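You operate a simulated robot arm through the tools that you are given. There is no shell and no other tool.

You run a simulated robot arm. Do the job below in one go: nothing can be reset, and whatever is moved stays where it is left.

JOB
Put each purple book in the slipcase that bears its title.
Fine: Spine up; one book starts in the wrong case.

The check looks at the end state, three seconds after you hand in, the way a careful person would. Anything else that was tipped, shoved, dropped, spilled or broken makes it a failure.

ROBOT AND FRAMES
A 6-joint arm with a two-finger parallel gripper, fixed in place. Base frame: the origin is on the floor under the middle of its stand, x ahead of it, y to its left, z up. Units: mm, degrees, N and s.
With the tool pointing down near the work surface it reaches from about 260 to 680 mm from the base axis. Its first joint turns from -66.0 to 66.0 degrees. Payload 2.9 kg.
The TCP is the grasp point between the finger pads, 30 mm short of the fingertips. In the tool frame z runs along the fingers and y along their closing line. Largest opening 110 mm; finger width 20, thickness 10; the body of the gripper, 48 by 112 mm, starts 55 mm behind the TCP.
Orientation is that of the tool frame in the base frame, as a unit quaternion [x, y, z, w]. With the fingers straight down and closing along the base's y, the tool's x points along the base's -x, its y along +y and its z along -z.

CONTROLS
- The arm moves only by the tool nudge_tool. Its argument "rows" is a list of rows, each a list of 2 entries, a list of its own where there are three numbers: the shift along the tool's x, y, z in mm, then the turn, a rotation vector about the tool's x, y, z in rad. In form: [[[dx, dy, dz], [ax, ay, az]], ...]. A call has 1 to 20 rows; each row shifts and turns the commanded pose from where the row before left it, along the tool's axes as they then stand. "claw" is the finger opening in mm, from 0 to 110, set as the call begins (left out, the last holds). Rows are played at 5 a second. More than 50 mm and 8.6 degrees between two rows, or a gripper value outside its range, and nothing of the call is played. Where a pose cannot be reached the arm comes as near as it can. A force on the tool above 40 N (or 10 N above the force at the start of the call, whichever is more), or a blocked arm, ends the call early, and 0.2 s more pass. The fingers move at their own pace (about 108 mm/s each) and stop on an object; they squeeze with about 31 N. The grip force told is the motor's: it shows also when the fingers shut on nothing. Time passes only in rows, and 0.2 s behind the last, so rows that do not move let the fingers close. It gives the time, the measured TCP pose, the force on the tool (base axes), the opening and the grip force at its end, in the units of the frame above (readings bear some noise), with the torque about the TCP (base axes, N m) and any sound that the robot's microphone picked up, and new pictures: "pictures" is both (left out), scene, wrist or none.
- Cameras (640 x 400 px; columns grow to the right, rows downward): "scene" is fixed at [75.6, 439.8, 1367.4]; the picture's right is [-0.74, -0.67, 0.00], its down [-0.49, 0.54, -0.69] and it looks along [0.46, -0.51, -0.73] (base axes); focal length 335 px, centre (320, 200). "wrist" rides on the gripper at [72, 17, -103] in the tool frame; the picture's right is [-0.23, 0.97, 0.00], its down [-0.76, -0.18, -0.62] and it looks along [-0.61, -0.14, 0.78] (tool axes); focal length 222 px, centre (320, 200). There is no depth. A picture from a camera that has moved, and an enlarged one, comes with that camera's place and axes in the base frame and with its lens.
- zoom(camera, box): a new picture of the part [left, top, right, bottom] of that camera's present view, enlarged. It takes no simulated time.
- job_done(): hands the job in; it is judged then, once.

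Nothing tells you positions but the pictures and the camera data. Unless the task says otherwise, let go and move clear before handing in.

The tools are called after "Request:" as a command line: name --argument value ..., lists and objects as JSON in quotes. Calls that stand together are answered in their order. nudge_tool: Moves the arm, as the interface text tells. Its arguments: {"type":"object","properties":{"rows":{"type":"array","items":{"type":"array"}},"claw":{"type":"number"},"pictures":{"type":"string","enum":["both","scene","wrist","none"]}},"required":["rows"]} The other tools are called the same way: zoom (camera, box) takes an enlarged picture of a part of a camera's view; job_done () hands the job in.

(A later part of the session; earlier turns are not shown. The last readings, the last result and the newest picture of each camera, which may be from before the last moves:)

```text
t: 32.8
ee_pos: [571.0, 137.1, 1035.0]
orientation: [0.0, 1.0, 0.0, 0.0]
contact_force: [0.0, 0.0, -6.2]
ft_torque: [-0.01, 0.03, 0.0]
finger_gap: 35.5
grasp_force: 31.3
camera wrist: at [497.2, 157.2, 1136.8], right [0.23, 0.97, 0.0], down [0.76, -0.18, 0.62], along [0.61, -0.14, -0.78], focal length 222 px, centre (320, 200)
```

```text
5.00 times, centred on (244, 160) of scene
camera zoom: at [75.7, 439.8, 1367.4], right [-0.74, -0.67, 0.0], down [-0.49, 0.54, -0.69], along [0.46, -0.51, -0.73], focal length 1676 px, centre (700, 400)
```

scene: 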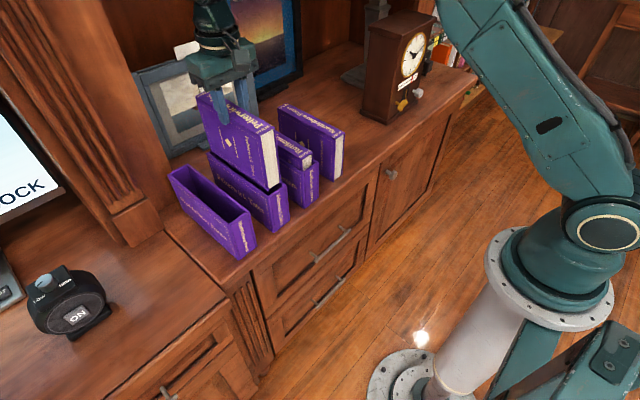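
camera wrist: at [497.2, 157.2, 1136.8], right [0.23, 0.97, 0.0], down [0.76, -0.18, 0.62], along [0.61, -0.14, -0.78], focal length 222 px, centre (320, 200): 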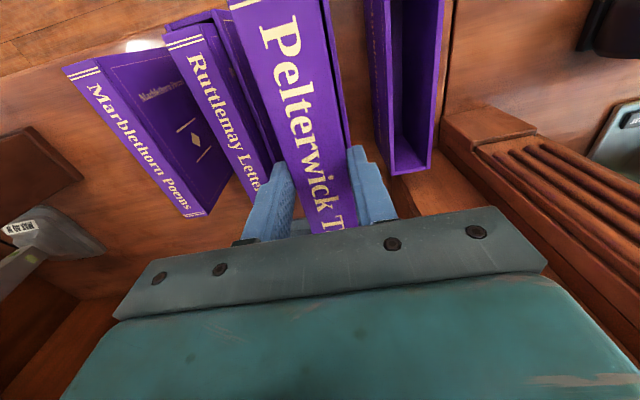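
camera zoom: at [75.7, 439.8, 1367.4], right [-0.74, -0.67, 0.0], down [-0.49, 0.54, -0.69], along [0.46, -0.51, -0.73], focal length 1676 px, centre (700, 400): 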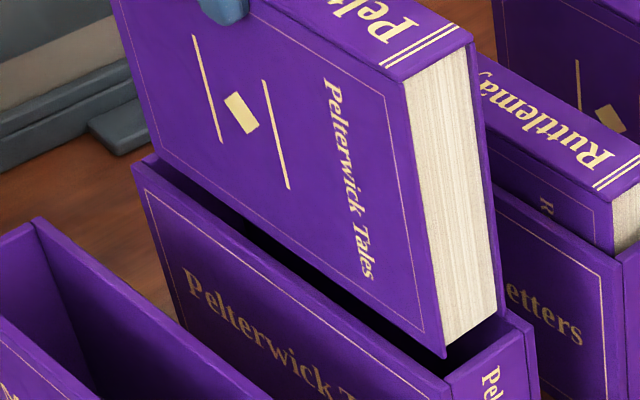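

The book sits about 1 mm to -y and about 0.8 mm to +x of centre. I'll correct both and start the insertion.

Request:
nudge_tool --rows '[[[0.8, 1.0, 2], [0, 0, 0]], [[0, 0, 3], [0, 0, 0]], [[0, 0, 3], [0, 0, 0]], [[0, 0, 3], [0, 0, 0]], [[0, 0, 0], [0, 0, 0]], [[0, 0, 0], [0, 0, 0]]]' --pictures "none"

Request:
zoom --camera "scene" --box '[250, 170, 314, 210]'

Request:
zoom --camera "scene" --box '[190, 130, 254, 170]'

```text
t: 34.2
ee_pos: [570.1, 139.8, 1022.8]
orientation: [0.001, 1.0, 0.0, 0.0]
contact_force: [-0.6, -0.1, -5.6]
ft_torque: [-0.02, 0.03, 0.03]
finger_gap: 35.8
grasp_force: 30.5
```

```text
10.00 times, centred on (282, 190) of scene
camera zoom: at [75.7, 439.8, 1367.4], right [-0.74, -0.67, 0.0], down [-0.49, 0.54, -0.69], along [0.46, -0.51, -0.73], focal length 3351 px, centre (700, 300)
```

zoom: 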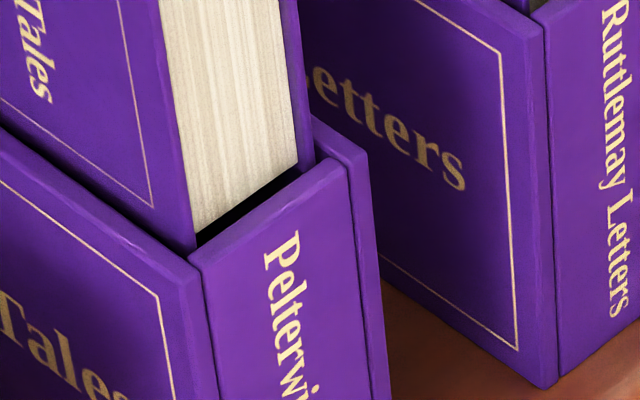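

```text
10.00 times, centred on (222, 150) of scene
camera zoom: at [75.7, 439.8, 1367.4], right [-0.74, -0.67, 0.0], down [-0.49, 0.54, -0.69], along [0.46, -0.51, -0.73], focal length 3351 px, centre (1300, 700)
```

zoom: 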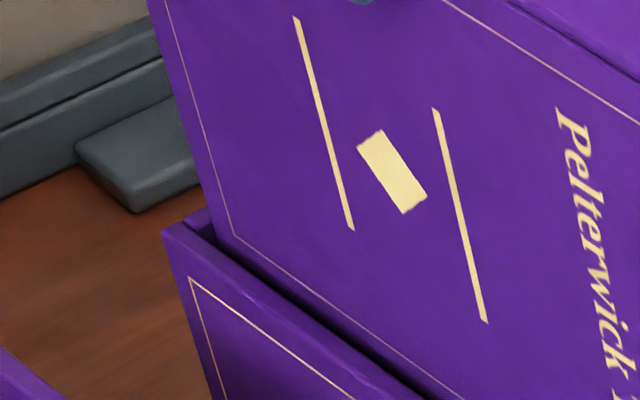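

There's no contact and the book is entering. I'll continue in small steps.

Request:
nudge_tool --rows '[[[0, 0, 3], [0, 0, 0]], [[0, 0, 3], [0, 0, 0]], [[0, 0, 3], [0, 0, 0]], [[0, 0, 3], [0, 0, 0]], [[0, 0, 3], [0, 0, 0]], [[0, 0, 0], [0, 0, 0]]]' --pictures "none"

Request:
zoom --camera "scene" --box '[250, 170, 314, 210]'

Request:
zoom --camera "scene" --box '[190, 130, 254, 170]'

```text
t: 35.6
ee_pos: [569.0, 139.3, 1009.0]
orientation: [0.0, 1.0, -0.001, 0.0]
contact_force: [1.1, -0.1, -6.6]
ft_torque: [0.02, 0.02, 0.0]
finger_gap: 35.8
grasp_force: 30.9
```

```text
10.00 times, centred on (282, 190) of scene
camera zoom: at [75.7, 439.8, 1367.4], right [-0.74, -0.67, 0.0], down [-0.49, 0.54, -0.69], along [0.46, -0.51, -0.73], focal length 3351 px, centre (700, 300)
```

zoom: 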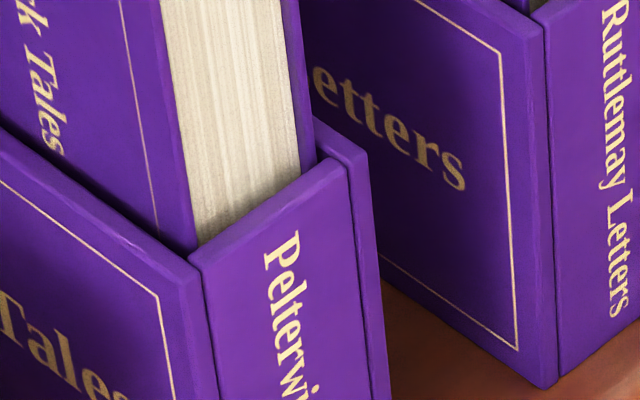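

```text
10.00 times, centred on (222, 150) of scene
camera zoom: at [75.7, 439.8, 1367.4], right [-0.74, -0.67, 0.0], down [-0.49, 0.54, -0.69], along [0.46, -0.51, -0.73], focal length 3351 px, centre (1300, 700)
```

zoom: 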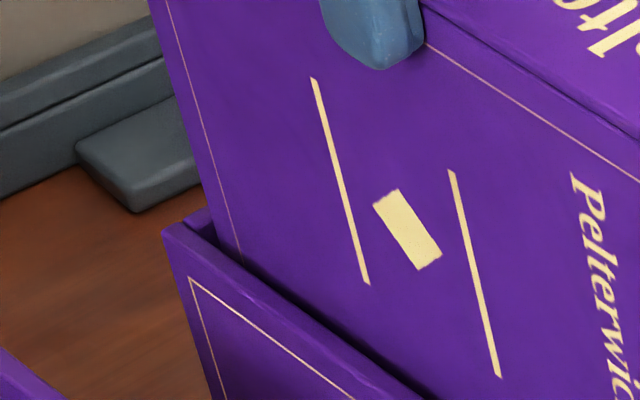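

It is inside and moving freely. I'll lower it most of the way.

Request:
nudge_tool --rows '[[[0, 0, 5], [0, 0, 0]], [[0, 0, 6], [0, 0, 0]], [[0, 0, 6], [0, 0, 0]], [[0, 0, 6], [0, 0, 0]], [[0, 0, 6], [0, 0, 0]], [[0, 0, 6], [0, 0, 0]], [[0, 0, 6], [0, 0, 0]], [[0, 0, 6], [0, 0, 0]], [[0, 0, 6], [0, 0, 0]], [[0, 0, 6], [0, 0, 0]], [[0, 0, 6], [0, 0, 0]], [[0, 0, 6], [0, 0, 0]], [[0, 0, 5], [0, 0, 0]], [[0, 0, 4], [0, 0, 0]], [[0, 0, 0], [0, 0, 0]]]'

Request:
zoom --camera "scene" --box '[190, 130, 302, 200]'

```text
t: 38.8
ee_pos: [569.5, 139.5, 928.9]
orientation: [0.0, 1.0, 0.0, 0.0]
contact_force: [0.1, 0.0, -6.2]
ft_torque: [0.0, 0.02, 0.0]
finger_gap: 35.6
grasp_force: 30.8
camera wrist: at [496.3, 158.0, 1031.0], right [0.23, 0.97, 0.0], down [0.76, -0.18, 0.62], along [0.61, -0.14, -0.78], focal length 222 px, centre (320, 200)
```

scene: 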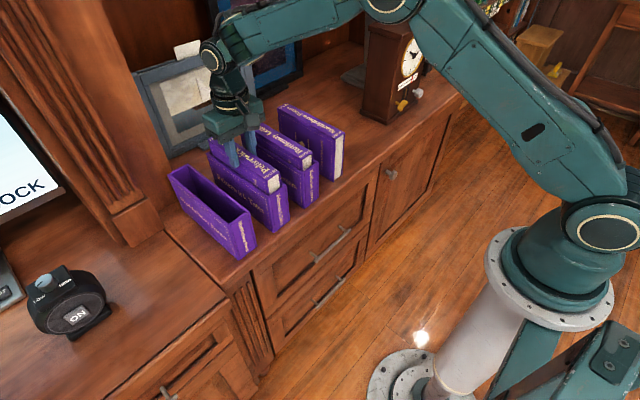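
wrist: 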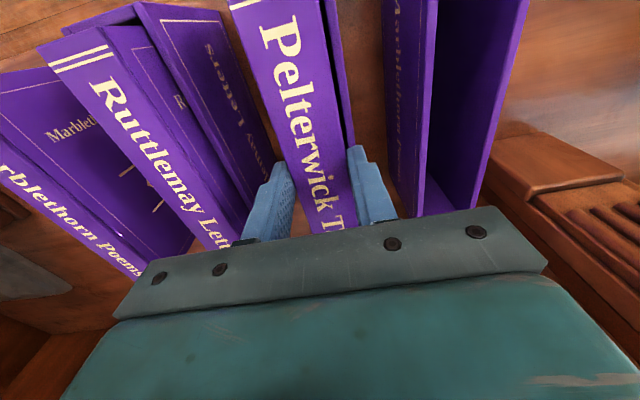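

```text
5.71 times, centred on (246, 165) of scene
camera zoom: at [75.7, 439.8, 1367.4], right [-0.74, -0.67, 0.0], down [-0.49, 0.54, -0.69], along [0.46, -0.51, -0.73], focal length 1915 px, centre (743, 400)
```

zoom: 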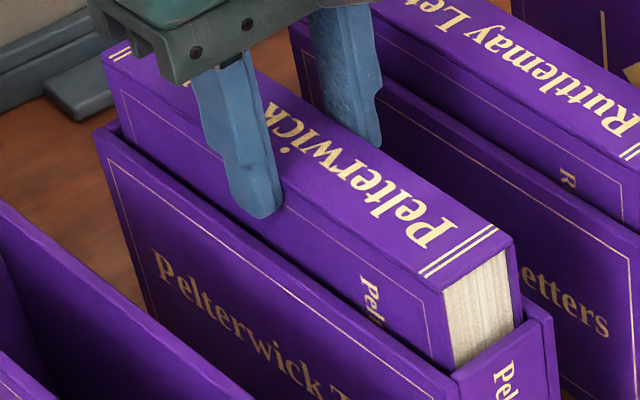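

About 9 mm remain. I'll lower gently until the weight transfers.

Request:
nudge_tool --rows '[[[0, 0, 2], [0, 0, 0]], [[0, 0, 2], [0, 0, 0]], [[0, 0, 2], [0, 0, 0]], [[0, 0, 1], [0, 0, 0]], [[0, 0, 0], [0, 0, 0]]]' --pictures "none"

Request:
nudge_tool --rows '[[[0, 0, 1], [0, 0, 0]], [[0, 0, 0], [0, 0, 0]]]' --pictures "none"

Request:
nudge_tool --rows '[[[0, 0, 1], [0, 0, 0]], [[0, 0, 0], [0, 0, 0]]]' --pictures "none"

```text
t: 40.0
ee_pos: [570.6, 140.3, 923.0]
orientation: [0.001, 1.0, 0.0, 0.001]
contact_force: [-0.7, -0.3, -6.6]
ft_torque: [0.0, 0.0, -0.01]
finger_gap: 35.6
grasp_force: 31.6
```

```text
t: 40.6
ee_pos: [569.2, 140.7, 920.7]
orientation: [0.0, 1.0, 0.001, 0.0]
contact_force: [-0.4, -0.3, -7.0]
ft_torque: [0.01, 0.01, -0.06]
finger_gap: 35.4
grasp_force: 31.1
```

```text
t: 41.2
ee_pos: [570.6, 138.7, 920.5]
orientation: [0.0, 1.0, 0.0, 0.001]
contact_force: [0.2, -0.6, -6.0]
ft_torque: [-0.01, 0.0, 0.03]
finger_gap: 35.8
grasp_force: 30.7
```

Request:
nudge_tool --rows '[[[0, 0, 1], [0, 0, 0]], [[0, 0, 0], [0, 0, 0]]]' --pictures "none"

Request:
zoom --camera "scene" --box '[200, 135, 264, 175]'

```text
t: 41.8
ee_pos: [571.6, 139.6, 919.5]
orientation: [0.0, 1.0, -0.001, -0.001]
contact_force: [-1.1, -1.0, 0.9]
ft_torque: [0.08, 0.41, 0.01]
finger_gap: 35.7
grasp_force: 30.9
```

```text
10.00 times, centred on (232, 155) of scene
camera zoom: at [75.5, 439.8, 1367.4], right [-0.74, -0.67, 0.0], down [-0.49, 0.54, -0.69], along [0.46, -0.51, -0.73], focal length 3351 px, centre (1200, 650)
```

zoom: 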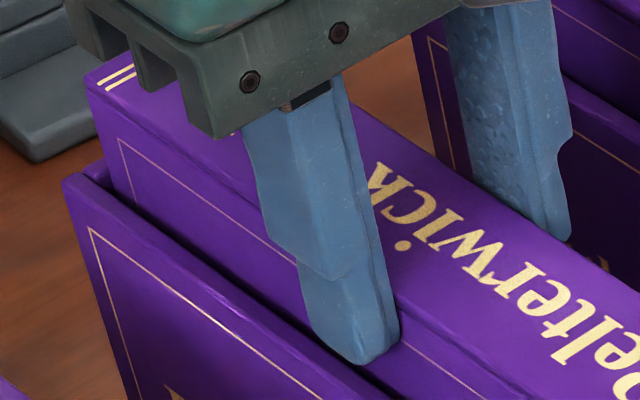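

The book is seated, as the force has swung from -6 N to about +1 N. I'll release and rise.

Request:
nudge_tool --rows '[[[0, 0, 0], [0, 0, 0]], [[0, 0, 0], [0, 0, 0]], [[0, 0, -10], [0, 0, 0]], [[0, 0, -20], [0, 0, 0]], [[0, 0, -30], [0, 0, 0]], [[0, 0, -40], [0, 0, 0]], [[0, 0, 0], [0, 0, 0]]]' --claw 60

Request:
zoom --camera "scene" --box '[160, 110, 352, 230]'

```text
t: 43.4
ee_pos: [571.6, 140.5, 1019.9]
orientation: [0.0, 1.0, 0.001, 0.0]
contact_force: [-0.3, -0.6, 0.9]
ft_torque: [-0.03, 0.01, 0.0]
finger_gap: 60.0
grasp_force: 0.0
camera wrist: at [497.2, 158.8, 1121.8], right [0.23, 0.97, 0.0], down [0.76, -0.18, 0.62], along [0.61, -0.14, -0.78], focal length 222 px, centre (320, 200)
```

scene: 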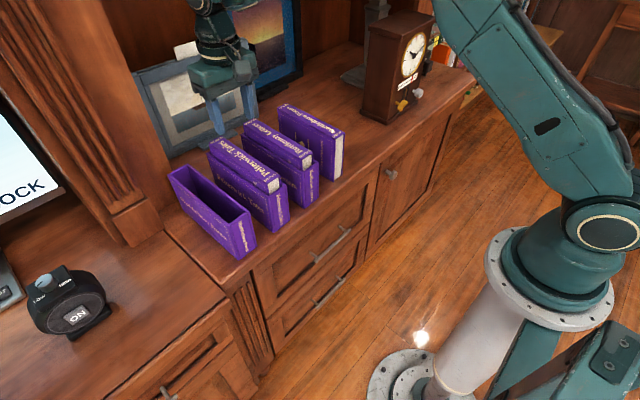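
wrist: 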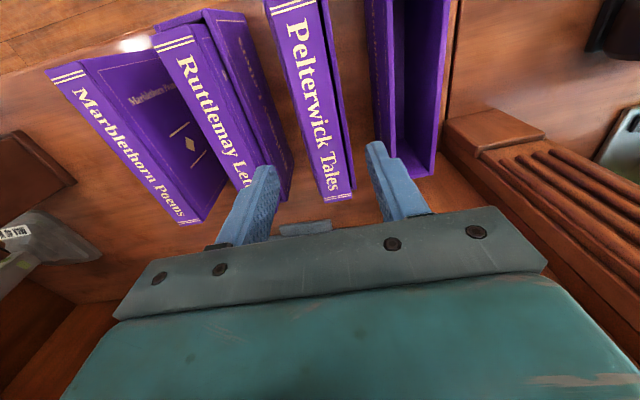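

```text
3.33 times, centred on (256, 170) of scene
camera zoom: at [75.6, 439.8, 1367.4], right [-0.74, -0.67, 0.0], down [-0.49, 0.54, -0.69], along [0.46, -0.51, -0.73], focal length 1117 px, centre (533, 300)
```

zoom: 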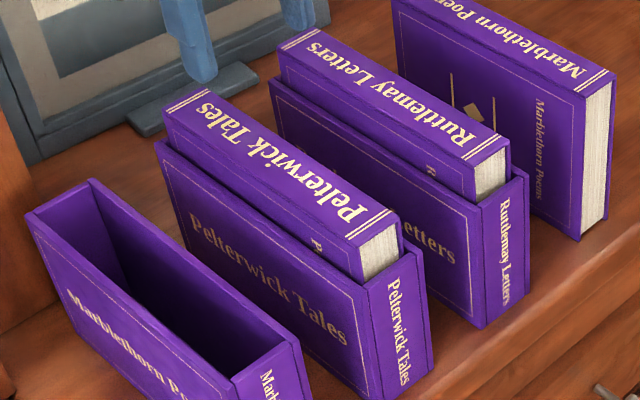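

The Pelterwick book sits properly in its case. Before fetching the last book, I'll measure the Marblethorn case closely.

Request:
zoom --camera "scene" --box '[210, 200, 274, 240]'

Request:
zoom --camera "scene" --box '[155, 150, 219, 190]'

Request:
zoom --camera "scene" --box '[210, 225, 274, 265]'

Request:
zoom --camera "wrist" --box '[360, 100, 472, 170]'

```text
10.00 times, centred on (242, 220) of scene
camera zoom: at [75.6, 439.8, 1367.4], right [-0.74, -0.67, 0.0], down [-0.49, 0.54, -0.69], along [0.46, -0.51, -0.73], focal length 3351 px, centre (1100, 0)
```

zoom: 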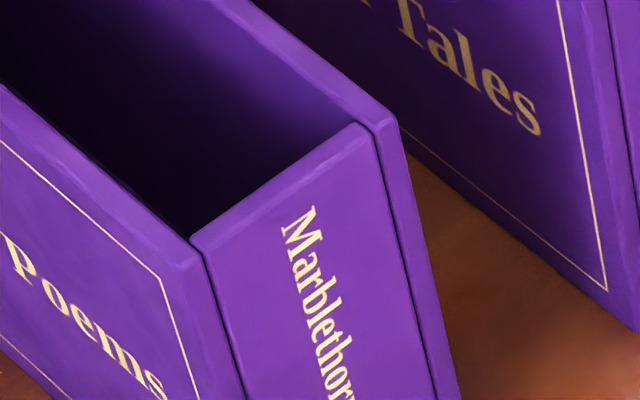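

```text
10.00 times, centred on (187, 170) of scene
camera zoom: at [75.6, 439.8, 1367.4], right [-0.74, -0.67, 0.0], down [-0.49, 0.54, -0.69], along [0.46, -0.51, -0.73], focal length 3351 px, centre (1650, 500)
```

zoom: 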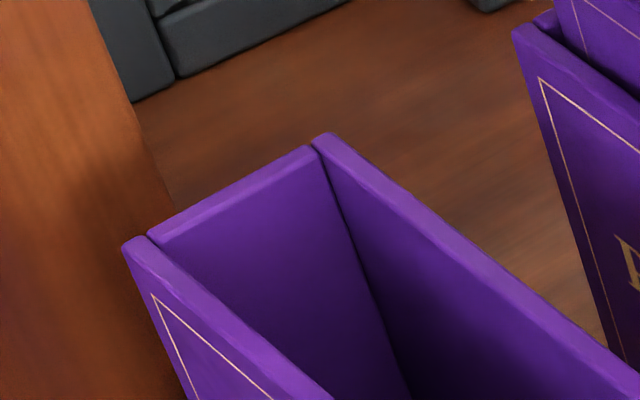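

```text
10.00 times, centred on (242, 245) of scene
camera zoom: at [75.6, 439.8, 1367.4], right [-0.74, -0.67, 0.0], down [-0.49, 0.54, -0.69], along [0.46, -0.51, -0.73], focal length 3351 px, centre (1100, -250)
```

zoom: 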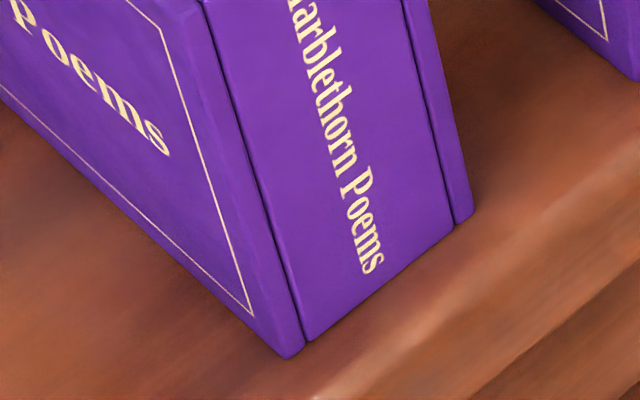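

```text
5.71 times, centred on (416, 135) of wrist
camera zoom: at [497.2, 158.8, 1121.8], right [0.23, 0.97, 0.0], down [0.76, -0.18, 0.62], along [0.61, -0.14, -0.78], focal length 1269 px, centre (-229, 571)
```

zoom: 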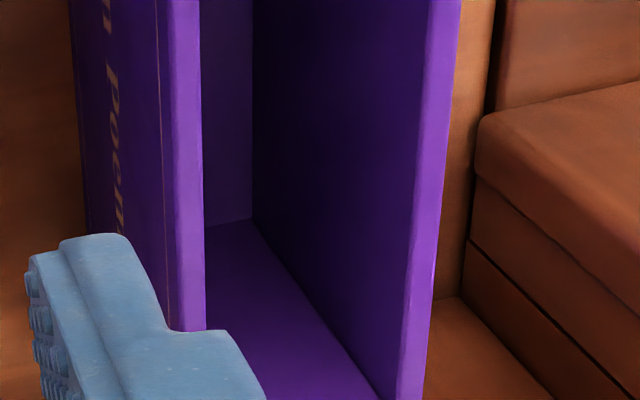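

The Marblethorn case centre is at y≈239.4 in the scene frame. Now I'll go above the Marblethorn book at y≈-67.

Request:
nudge_tool --rows '[[[0, -30, 0], [0, 0, 0]], [[0, -40, 0], [0, 0, 0]], [[0, -40, 0], [0, 0, 0]], [[0, -40, 0], [0, 0, 0]], [[0, -35, 0], [0, 0, 0]], [[0, -24, 0], [0, 0, 0]], [[0, 0, 20], [0, 0, 0]], [[0, 0, 0], [0, 0, 0]], [[0, 0, 0], [0, 0, 0]]]' --claw 70

Request:
zoom --camera "wrist" --box '[220, 100, 412, 220]'

Request:
zoom --camera "wrist" --box '[220, 0, 380, 100]'

```text
t: 45.4
ee_pos: [570.1, -70.5, 998.6]
orientation: [0.001, 1.0, 0.0, 0.0]
contact_force: [0.0, -0.1, 0.6]
ft_torque: [-0.02, 0.01, 0.05]
finger_gap: 69.9
grasp_force: 0.0
camera wrist: at [496.3, -51.6, 1101.0], right [0.23, 0.97, 0.0], down [0.76, -0.18, 0.62], along [0.61, -0.14, -0.78], focal length 222 px, centre (320, 200)
```

scene: 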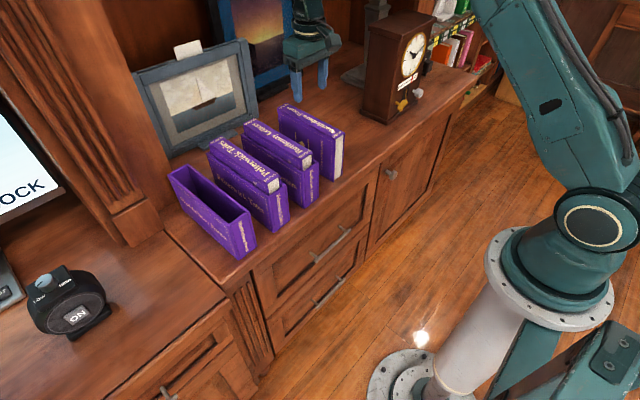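
wrist: 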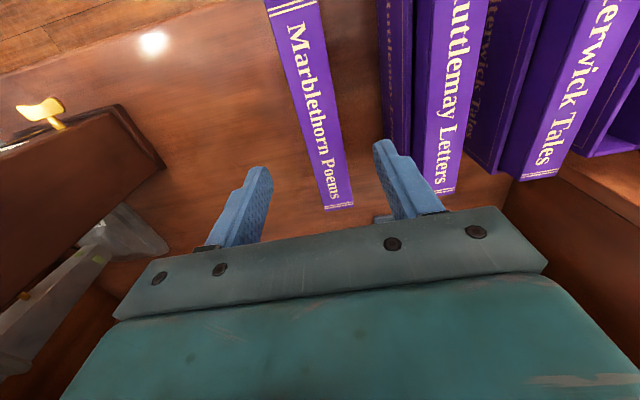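

```text
3.33 times, centred on (316, 160) of wrist
camera zoom: at [496.3, -51.6, 1101.0], right [0.23, 0.97, 0.0], down [0.76, -0.18, 0.62], along [0.61, -0.14, -0.78], focal length 740 px, centre (333, 333)
```

zoom: 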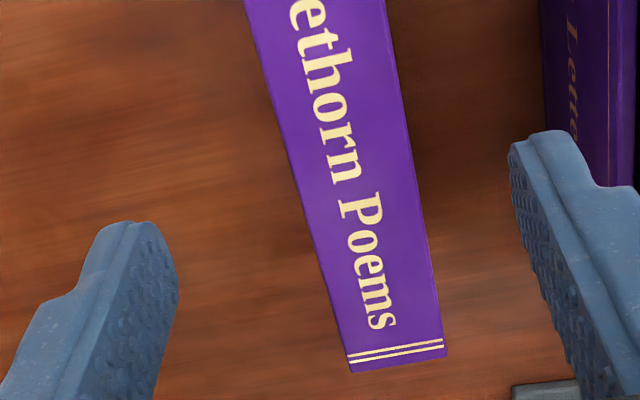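

```text
4.00 times, centred on (300, 50) of wrist
camera zoom: at [496.3, -51.6, 1101.0], right [0.23, 0.97, 0.0], down [0.76, -0.18, 0.62], along [0.61, -0.14, -0.78], focal length 888 px, centre (400, 800)
```

zoom: 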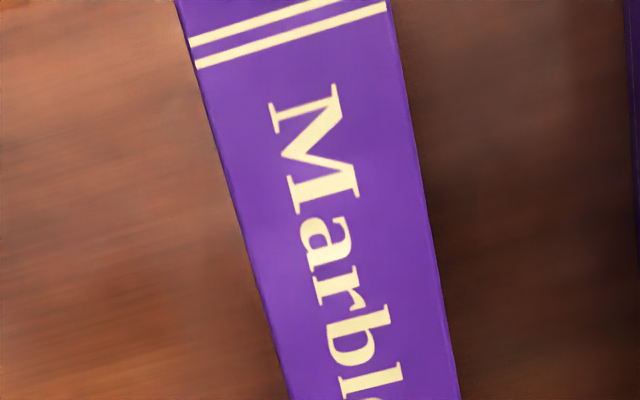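

The gripper is centred on the Marblethorn book. I'll descend to straddle the top of its spine.

Request:
nudge_tool --rows '[[[0, -0.2, 15], [0, 0, 0]], [[0, 0, 25], [0, 0, 0]], [[0, 0, 20], [0, 0, 0]], [[0, 0, 12], [0, 0, 0]], [[0, 0, 8], [0, 0, 0]], [[0, 0, 0], [0, 0, 0]], [[0, 0, 0], [0, 0, 0]]]' --claw 70

Request:
zoom --camera "scene" --box '[264, 90, 360, 150]'

Request:
zoom --camera "wrist" --box '[220, 100, 412, 220]'

```text
t: 47.0
ee_pos: [567.9, -68.5, 918.3]
orientation: [0.0, 1.0, -0.001, 0.0]
contact_force: [0.6, 0.0, 0.3]
ft_torque: [0.0, 0.0, 0.04]
finger_gap: 70.1
grasp_force: 0.0
camera wrist: at [495.5, -50.4, 1021.2], right [0.23, 0.97, 0.0], down [0.76, -0.18, 0.62], along [0.61, -0.14, -0.78], focal length 222 px, centre (320, 200)
```

scene: 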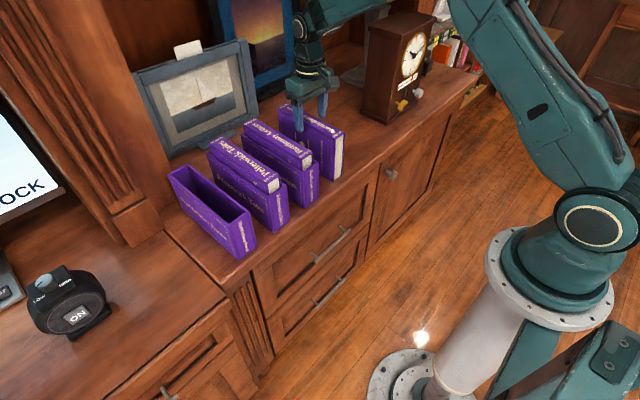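
wrist: 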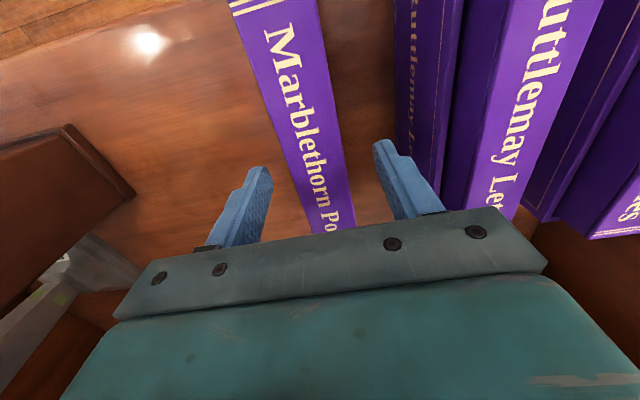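

```text
6.67 times, centred on (312, 120) of scene
camera zoom: at [75.6, 439.8, 1367.4], right [-0.74, -0.67, 0.0], down [-0.49, 0.54, -0.69], along [0.46, -0.51, -0.73], focal length 2234 px, centre (373, 733)
```

zoom: 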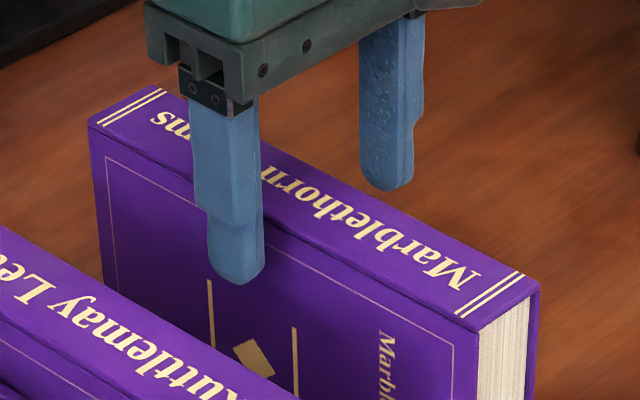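

```text
3.33 times, centred on (316, 160) of wrist
camera zoom: at [495.5, -50.4, 1021.2], right [0.23, 0.97, 0.0], down [0.76, -0.18, 0.62], along [0.61, -0.14, -0.78], focal length 740 px, centre (333, 333)
```

zoom: 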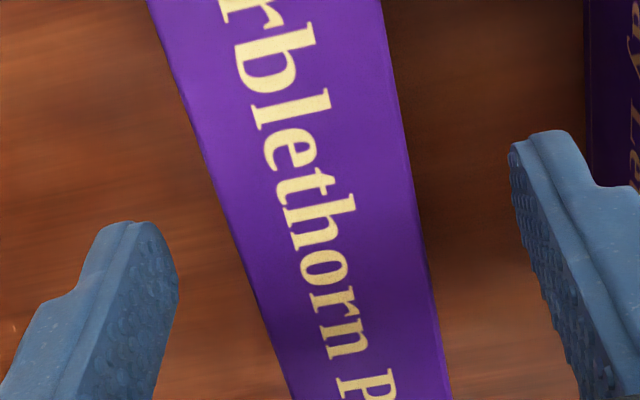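

It is well centred. I'll go 5 mm lower and close.

Request:
nudge_tool --rows '[[[0, 0, 5], [0, 0, 0]], [[0, 0, 0], [0, 0, 0]]]' --pictures "none" --claw 50

Request:
nudge_tool --rows '[[[0, 0, 0], [0, 0, 0]], [[0, 0, 0], [0, 0, 0]], [[0, 0, 0], [0, 0, 0]], [[0, 0, 0], [0, 0, 0]]]' --claw 0

Request:
zoom --camera "scene" --box '[264, 90, 360, 150]'

```text
t: 47.6
ee_pos: [569.0, -69.3, 913.8]
orientation: [0.0, 1.0, 0.0, 0.0]
contact_force: [-0.3, -0.6, -0.3]
ft_torque: [-0.02, -0.03, 0.02]
finger_gap: 50.1
grasp_force: 0.2
```

```text
t: 48.6
ee_pos: [568.3, -68.7, 913.8]
orientation: [0.0, 1.0, 0.0, 0.001]
contact_force: [-0.4, -2.1, 0.4]
ft_torque: [-0.18, 0.02, 0.03]
finger_gap: 35.6
grasp_force: 31.0
camera wrist: at [495.5, -50.8, 1016.1], right [0.23, 0.97, 0.0], down [0.76, -0.18, 0.62], along [0.61, -0.14, -0.78], focal length 222 px, centre (320, 200)
```

scene: 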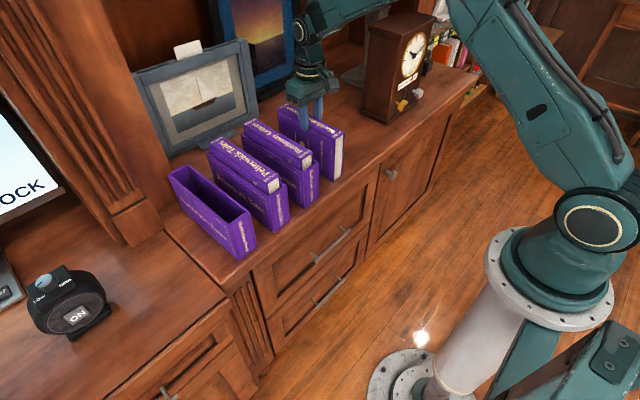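
wrist: 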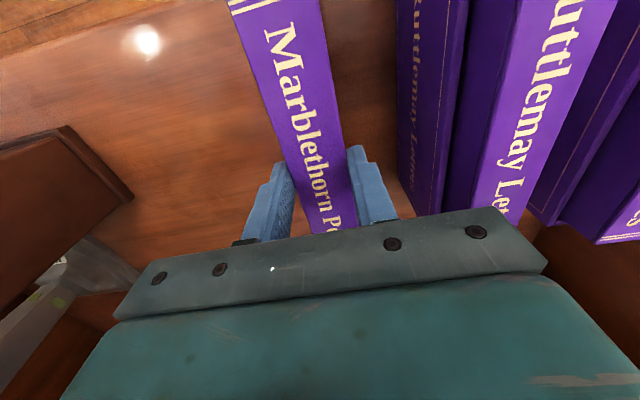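

```text
6.67 times, centred on (312, 120) of scene
camera zoom: at [75.6, 439.8, 1367.4], right [-0.74, -0.67, 0.0], down [-0.49, 0.54, -0.69], along [0.46, -0.51, -0.73], focal length 2234 px, centre (373, 733)
```

zoom: 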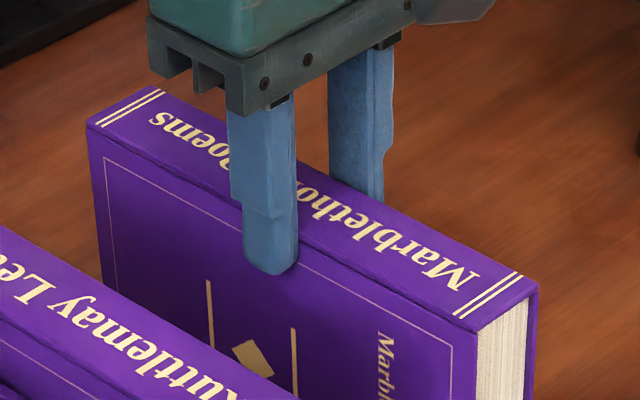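

The Marblethorn book is gripped at 35.6 mm. I'll lift it straight up to a safe carrying height.

Request:
nudge_tool --rows '[[[0, 0, -5], [0, 0, 0]], [[0, 0, -10], [0, 0, 0]], [[0, 0, -20], [0, 0, 0]], [[0, 0, -25], [0, 0, 0]], [[0, 0, -25], [0, 0, 0]], [[0, 0, -25], [0, 0, 0]], [[0, 0, -25], [0, 0, 0]], [[0, 0, -20], [0, 0, 0]], [[0, 0, -15], [0, 0, 0]], [[0, 0, -10], [0, 0, 0]], [[0, 0, 0], [0, 0, 0]]]'

```text
t: 51.0
ee_pos: [570.1, -69.5, 1095.3]
orientation: [0.0, 1.0, 0.0, -0.001]
contact_force: [1.2, 0.9, -6.6]
ft_torque: [-0.01, 0.05, -0.03]
finger_gap: 35.7
grasp_force: 31.1
camera wrist: at [496.4, -51.4, 1196.5], right [0.23, 0.97, 0.0], down [0.76, -0.18, 0.62], along [0.61, -0.14, -0.78], focal length 222 px, centre (320, 200)
```

scene: 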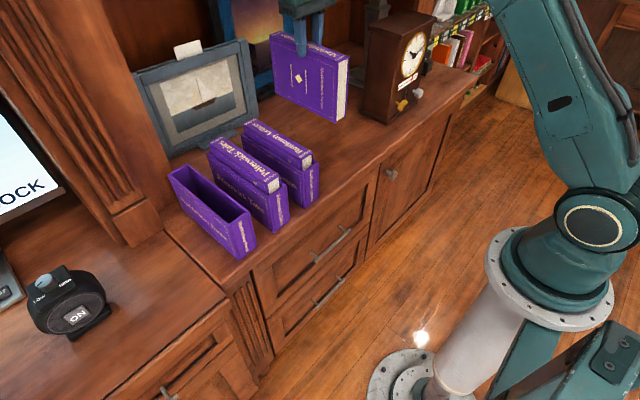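
wrist: 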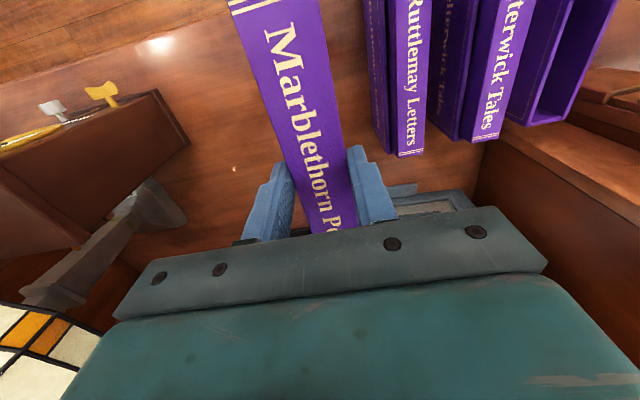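

The book is clear of everything. I'll carry it in +y, pausing before the pillar on the left to check clearance.

Request:
nudge_tool --rows '[[[0, 15, 0], [0, 0, 0]], [[0, 25, 0], [0, 0, 0]], [[0, 35, 0], [0, 0, 0]], [[0, 40, 0], [0, 0, 0]], [[0, 40, 0], [0, 0, 0]], [[0, 40, 0], [0, 0, 0]], [[0, 35, 0], [0, 0, 0]], [[0, 20, 0], [0, 0, 0]], [[0, 0, 0], [0, 0, 0]]]'

```text
t: 53.0
ee_pos: [569.9, 180.3, 1093.5]
orientation: [0.0, 1.0, 0.001, 0.0]
contact_force: [-0.6, 0.2, -6.3]
ft_torque: [0.01, 0.06, -0.03]
finger_gap: 35.7
grasp_force: 31.2
camera wrist: at [497.3, 198.5, 1195.7], right [0.23, 0.97, 0.0], down [0.76, -0.18, 0.62], along [0.61, -0.14, -0.78], focal length 222 px, centre (320, 200)
```

scene: 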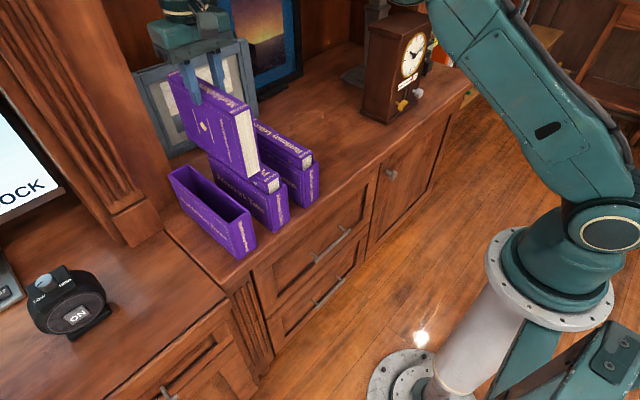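
wrist: 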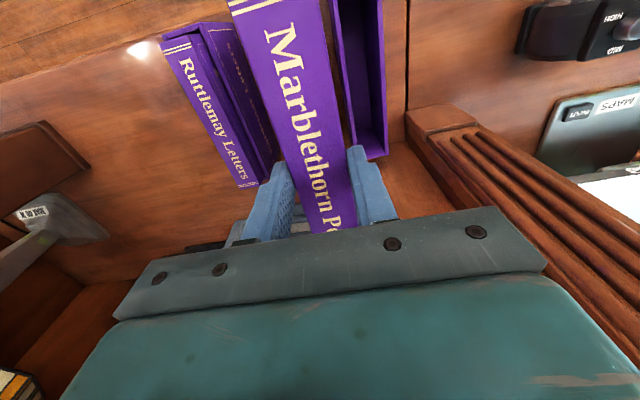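

The pillar's nearest edge is at about (712, 365), well clear of the gripper. I'll continue to above the Marblethorn case.

Request:
nudge_tool --rows '[[[0, 15, 0], [0, 0, 0]], [[0, 20, 0], [0, 0, 0]], [[0, 15, 0], [0, 0, 0]], [[0, 8.1, 0], [0, 0, 0]], [[0, 0, 10], [0, 0, 0]], [[0, 0, 15], [0, 0, 0]], [[0, 0, 15], [0, 0, 0]], [[0, 0, 10], [0, 0, 0]], [[0, 0, 5], [0, 0, 0]], [[0, 0, 0], [0, 0, 0]], [[0, 0, 0], [0, 0, 0]]]'

Request:
zoom --camera "scene" --box '[210, 200, 274, 240]'

Request:
zoom --camera "scene" --box '[155, 150, 219, 190]'

Request:
zoom --camera "scene" --box '[140, 130, 284, 220]'

```text
t: 55.4
ee_pos: [569.8, 238.5, 1038.6]
orientation: [0.001, 1.0, 0.001, 0.0]
contact_force: [0.1, -0.1, -6.8]
ft_torque: [0.01, 0.0, 0.01]
finger_gap: 35.6
grasp_force: 30.9
camera wrist: at [496.1, 256.9, 1140.6], right [0.23, 0.97, 0.0], down [0.76, -0.18, 0.62], along [0.61, -0.14, -0.78], focal length 222 px, centre (320, 200)
```

scene: 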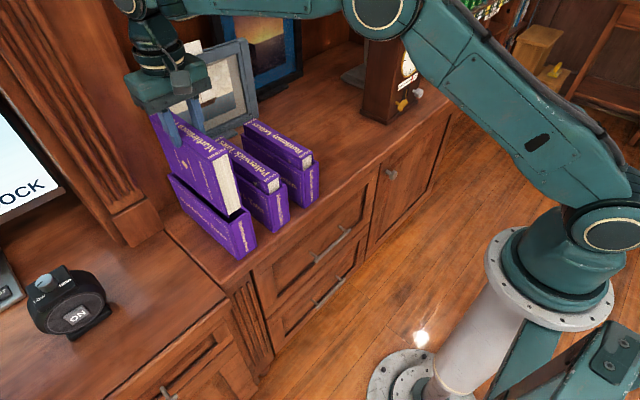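
wrist: 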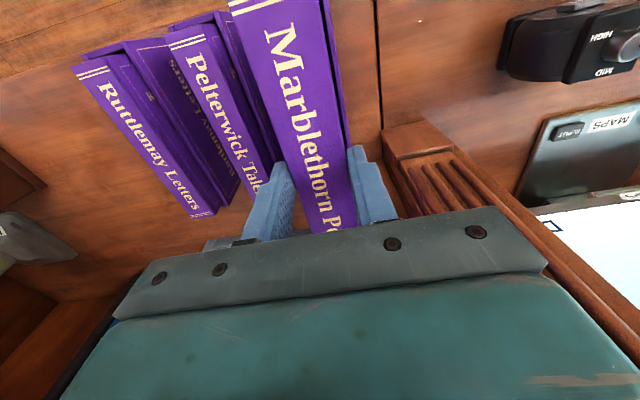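

```text
10.00 times, centred on (242, 220) of scene
camera zoom: at [75.7, 439.9, 1367.4], right [-0.74, -0.67, 0.0], down [-0.49, 0.54, -0.69], along [0.46, -0.51, -0.73], focal length 3351 px, centre (1100, 0)
```

zoom: 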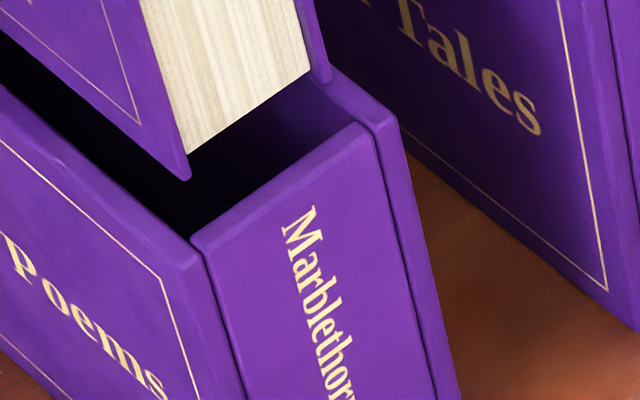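

```text
10.00 times, centred on (187, 170) of scene
camera zoom: at [75.7, 439.9, 1367.4], right [-0.74, -0.67, 0.0], down [-0.49, 0.54, -0.69], along [0.46, -0.51, -0.73], focal length 3351 px, centre (1650, 500)
```

zoom: 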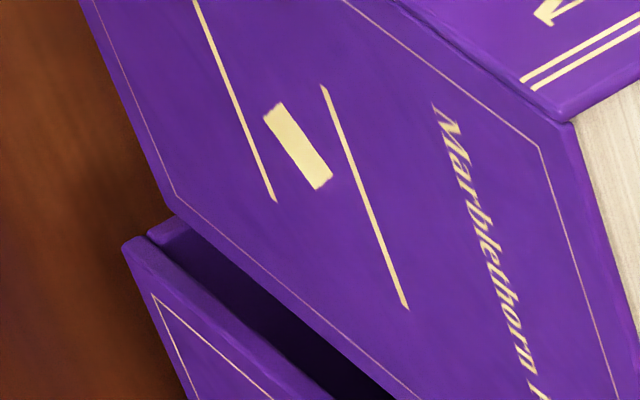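

```text
4.44 times, centred on (212, 175) of scene
camera zoom: at [75.7, 439.9, 1367.4], right [-0.74, -0.67, 0.0], down [-0.49, 0.54, -0.69], along [0.46, -0.51, -0.73], focal length 1490 px, centre (800, 311)
```

zoom: 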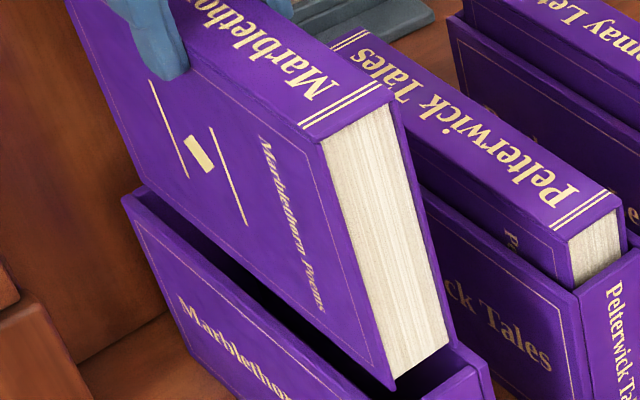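

The book looks about 1.5 mm to -y of centre, and x and yaw are good. I'll correct that and begin insertion.

Request:
nudge_tool --rows '[[[0, 1.5, 2], [0, 0, 0]], [[0, 0, 3], [0, 0, 0]], [[0, 0, 3], [0, 0, 0]], [[0, 0, 3], [0, 0, 0]], [[0, 0, 3], [0, 0, 0]], [[0, 0, 0], [0, 0, 0]], [[0, 0, 0], [0, 0, 0]]]' --pictures "none"

Request:
zoom --camera "scene" --box '[210, 200, 274, 240]'

Request:
zoom --camera "scene" --box '[155, 150, 219, 190]'

```text
t: 57.0
ee_pos: [570.2, 239.5, 1025.8]
orientation: [0.0, 1.0, 0.0, 0.0]
contact_force: [0.0, -0.2, -5.1]
ft_torque: [0.01, 0.09, -0.03]
finger_gap: 36.0
grasp_force: 31.0
```

```text
10.00 times, centred on (242, 220) of scene
camera zoom: at [75.7, 439.9, 1367.4], right [-0.74, -0.67, 0.0], down [-0.49, 0.54, -0.69], along [0.46, -0.51, -0.73], focal length 3351 px, centre (1100, 0)
```

zoom: 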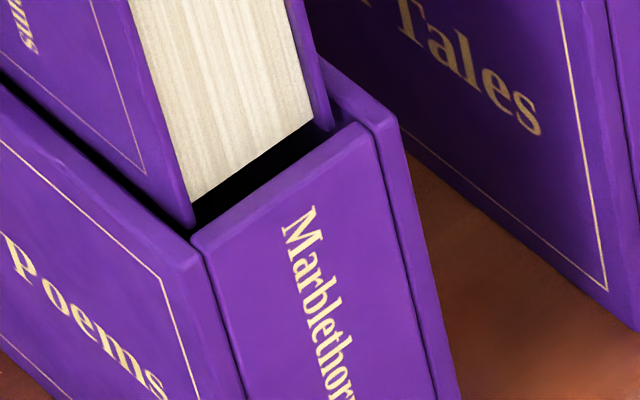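

```text
10.00 times, centred on (187, 170) of scene
camera zoom: at [75.7, 439.9, 1367.4], right [-0.74, -0.67, 0.0], down [-0.49, 0.54, -0.69], along [0.46, -0.51, -0.73], focal length 3351 px, centre (1650, 500)
```

zoom: 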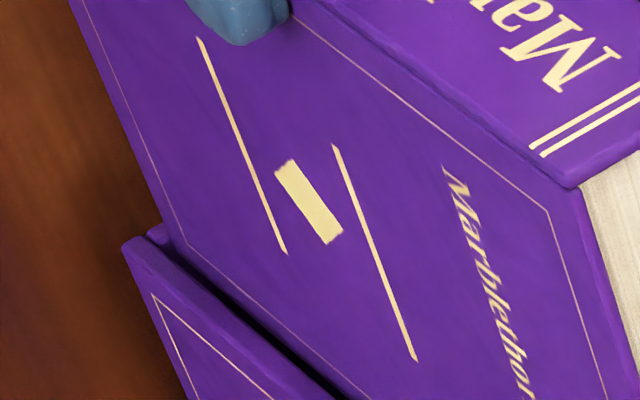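

It's centred, with no contact. I'll continue down.

Request:
nudge_tool --rows '[[[0, 0.3, 3], [0, 0, 0]], [[0, 0, 3], [0, 0, 0]], [[0, 0, 3], [0, 0, 0]], [[0, 0, 3], [0, 0, 0]], [[0, 0, 3], [0, 0, 0]], [[0, 0, 0], [0, 0, 0]]]' --pictures "none"

Request:
zoom --camera "scene" --box '[210, 200, 274, 240]'

Request:
zoom --camera "scene" --box '[155, 150, 219, 190]'

```text
t: 58.4
ee_pos: [569.3, 240.5, 1011.0]
orientation: [0.0, 1.0, 0.0, 0.001]
contact_force: [-0.2, 0.0, -5.5]
ft_torque: [-0.01, 0.0, -0.05]
finger_gap: 35.8
grasp_force: 30.7
```

```text
10.00 times, centred on (242, 220) of scene
camera zoom: at [75.7, 439.9, 1367.4], right [-0.74, -0.67, 0.0], down [-0.49, 0.54, -0.69], along [0.46, -0.51, -0.73], focal length 3351 px, centre (1100, 0)
```

zoom: 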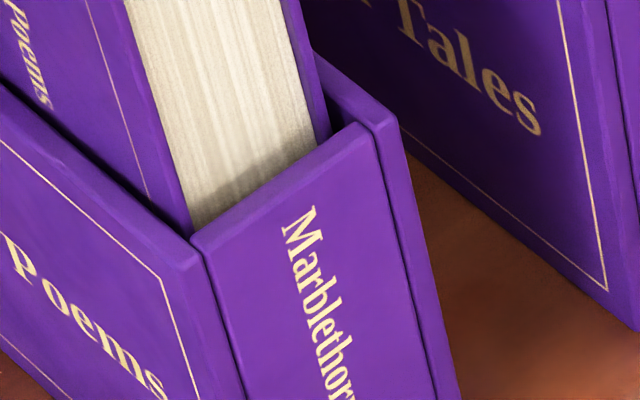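

```text
10.00 times, centred on (187, 170) of scene
camera zoom: at [75.7, 439.9, 1367.4], right [-0.74, -0.67, 0.0], down [-0.49, 0.54, -0.69], along [0.46, -0.51, -0.73], focal length 3351 px, centre (1650, 500)
```

zoom: 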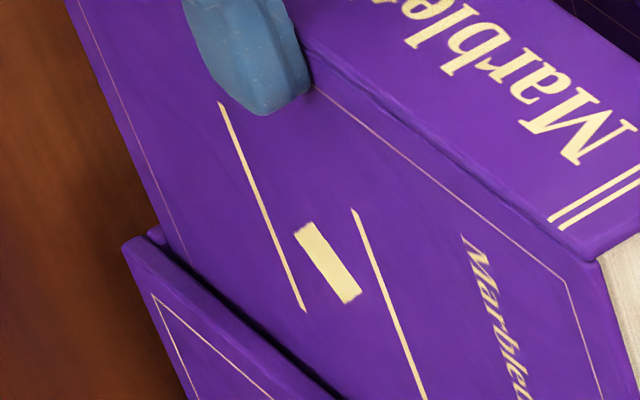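

The book is inside and moving freely. I'll lower it most of the way.

Request:
nudge_tool --rows '[[[0, 0, 5], [0, 0, 0]], [[0, 0, 6], [0, 0, 0]], [[0, 0, 6], [0, 0, 0]], [[0, 0, 6], [0, 0, 0]], [[0, 0, 6], [0, 0, 0]], [[0, 0, 6], [0, 0, 0]], [[0, 0, 6], [0, 0, 0]], [[0, 0, 6], [0, 0, 0]], [[0, 0, 6], [0, 0, 0]], [[0, 0, 6], [0, 0, 0]], [[0, 0, 6], [0, 0, 0]], [[0, 0, 6], [0, 0, 0]], [[0, 0, 5], [0, 0, 0]], [[0, 0, 4], [0, 0, 0]], [[0, 0, 0], [0, 0, 0]]]'

Request:
zoom --camera "scene" --box '[140, 140, 268, 220]'

```text
t: 61.6
ee_pos: [570.0, 240.4, 930.8]
orientation: [0.0, 1.0, 0.0, 0.0]
contact_force: [0.2, -0.5, -6.6]
ft_torque: [-0.01, 0.04, 0.01]
finger_gap: 36.0
grasp_force: 31.3
camera wrist: at [496.7, 258.9, 1031.9], right [0.23, 0.97, 0.0], down [0.76, -0.18, 0.62], along [0.61, -0.14, -0.78], focal length 222 px, centre (320, 200)
```

scene: 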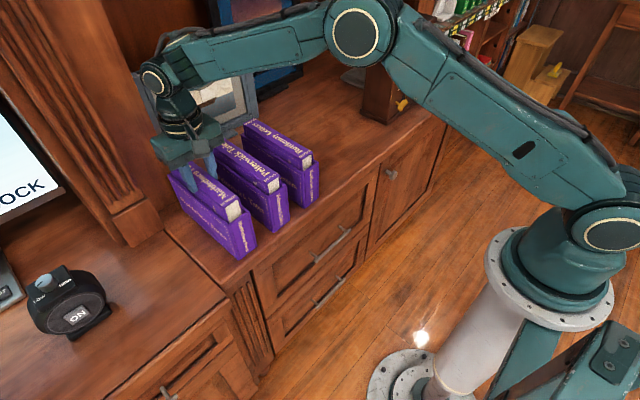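
wrist: 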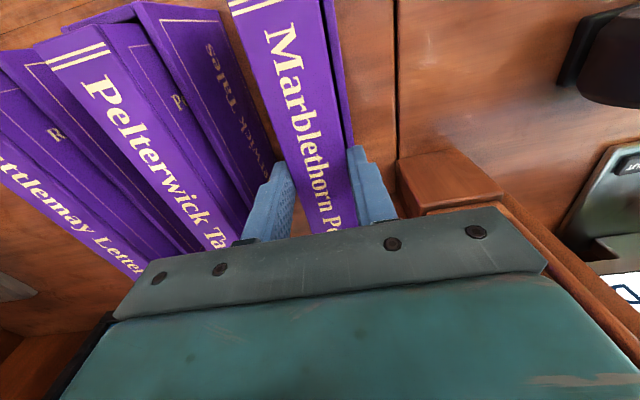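

```text
5.00 times, centred on (204, 180) of scene
camera zoom: at [75.7, 439.9, 1367.4], right [-0.74, -0.67, 0.0], down [-0.49, 0.54, -0.69], along [0.46, -0.51, -0.73], focal length 1676 px, centre (900, 300)
```

zoom: 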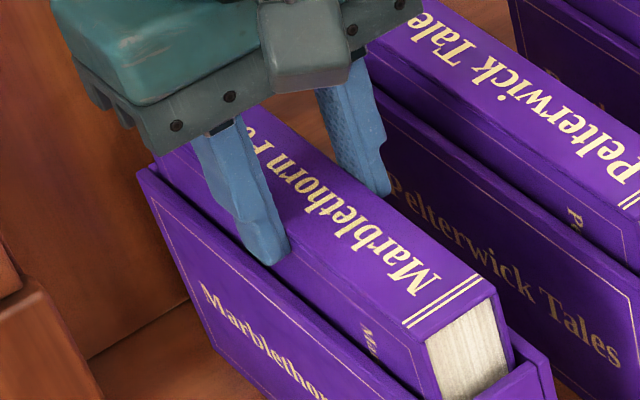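

About 10 mm remain. I'll lower gently until the weight transfers.

Request:
nudge_tool --rows '[[[0, 0, 2], [0, 0, 0]], [[0, 0, 2], [0, 0, 0]], [[0, 0, 2], [0, 0, 0]], [[0, 0, 2], [0, 0, 0]], [[0, 0, 0], [0, 0, 0]]]' --pictures "none"

Request:
nudge_tool --rows '[[[0, 0, 1], [0, 0, 0]], [[0, 0, 0], [0, 0, 0]]]' --pictures "none"

Request:
nudge_tool --rows '[[[0, 0, 1], [0, 0, 0]], [[0, 0, 0], [0, 0, 0]]]' --pictures "none"

```text
t: 62.8
ee_pos: [570.0, 240.9, 923.3]
orientation: [0.001, 1.0, 0.0, 0.0]
contact_force: [0.1, 0.0, -6.0]
ft_torque: [-0.02, 0.04, 0.01]
finger_gap: 35.8
grasp_force: 30.9
```

```text
t: 63.4
ee_pos: [569.9, 241.0, 920.9]
orientation: [0.0, 1.0, 0.0, 0.0]
contact_force: [0.4, 0.2, -6.3]
ft_torque: [0.01, 0.07, 0.06]
finger_gap: 36.1
grasp_force: 31.0
```

```text
t: 64.0
ee_pos: [569.1, 241.3, 921.8]
orientation: [0.001, 1.0, 0.0, 0.0]
contact_force: [0.1, 0.0, -6.8]
ft_torque: [0.01, 0.02, 0.01]
finger_gap: 35.6
grasp_force: 30.6
```

Request:
nudge_tool --rows '[[[0, 0, 1], [0, 0, 0]], [[0, 0, 0], [0, 0, 0]]]' --pictures "none"

Request:
zoom --camera "scene" --box '[160, 160, 240, 210]'

```text
t: 64.6
ee_pos: [570.0, 240.9, 918.9]
orientation: [0.0, 1.0, 0.0, 0.0]
contact_force: [-1.7, -0.4, -4.1]
ft_torque: [0.01, -0.06, 0.04]
finger_gap: 35.5
grasp_force: 30.6
```

```text
8.00 times, centred on (200, 185) of scene
camera zoom: at [75.6, 439.8, 1367.4], right [-0.74, -0.67, 0.0], down [-0.49, 0.54, -0.69], along [0.46, -0.51, -0.73], focal length 2681 px, centre (1280, 320)
```

zoom: 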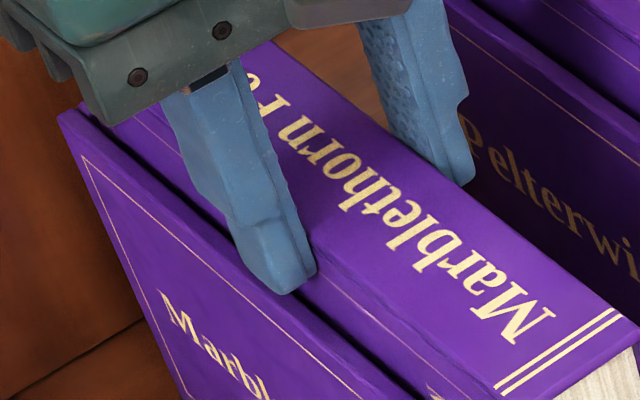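

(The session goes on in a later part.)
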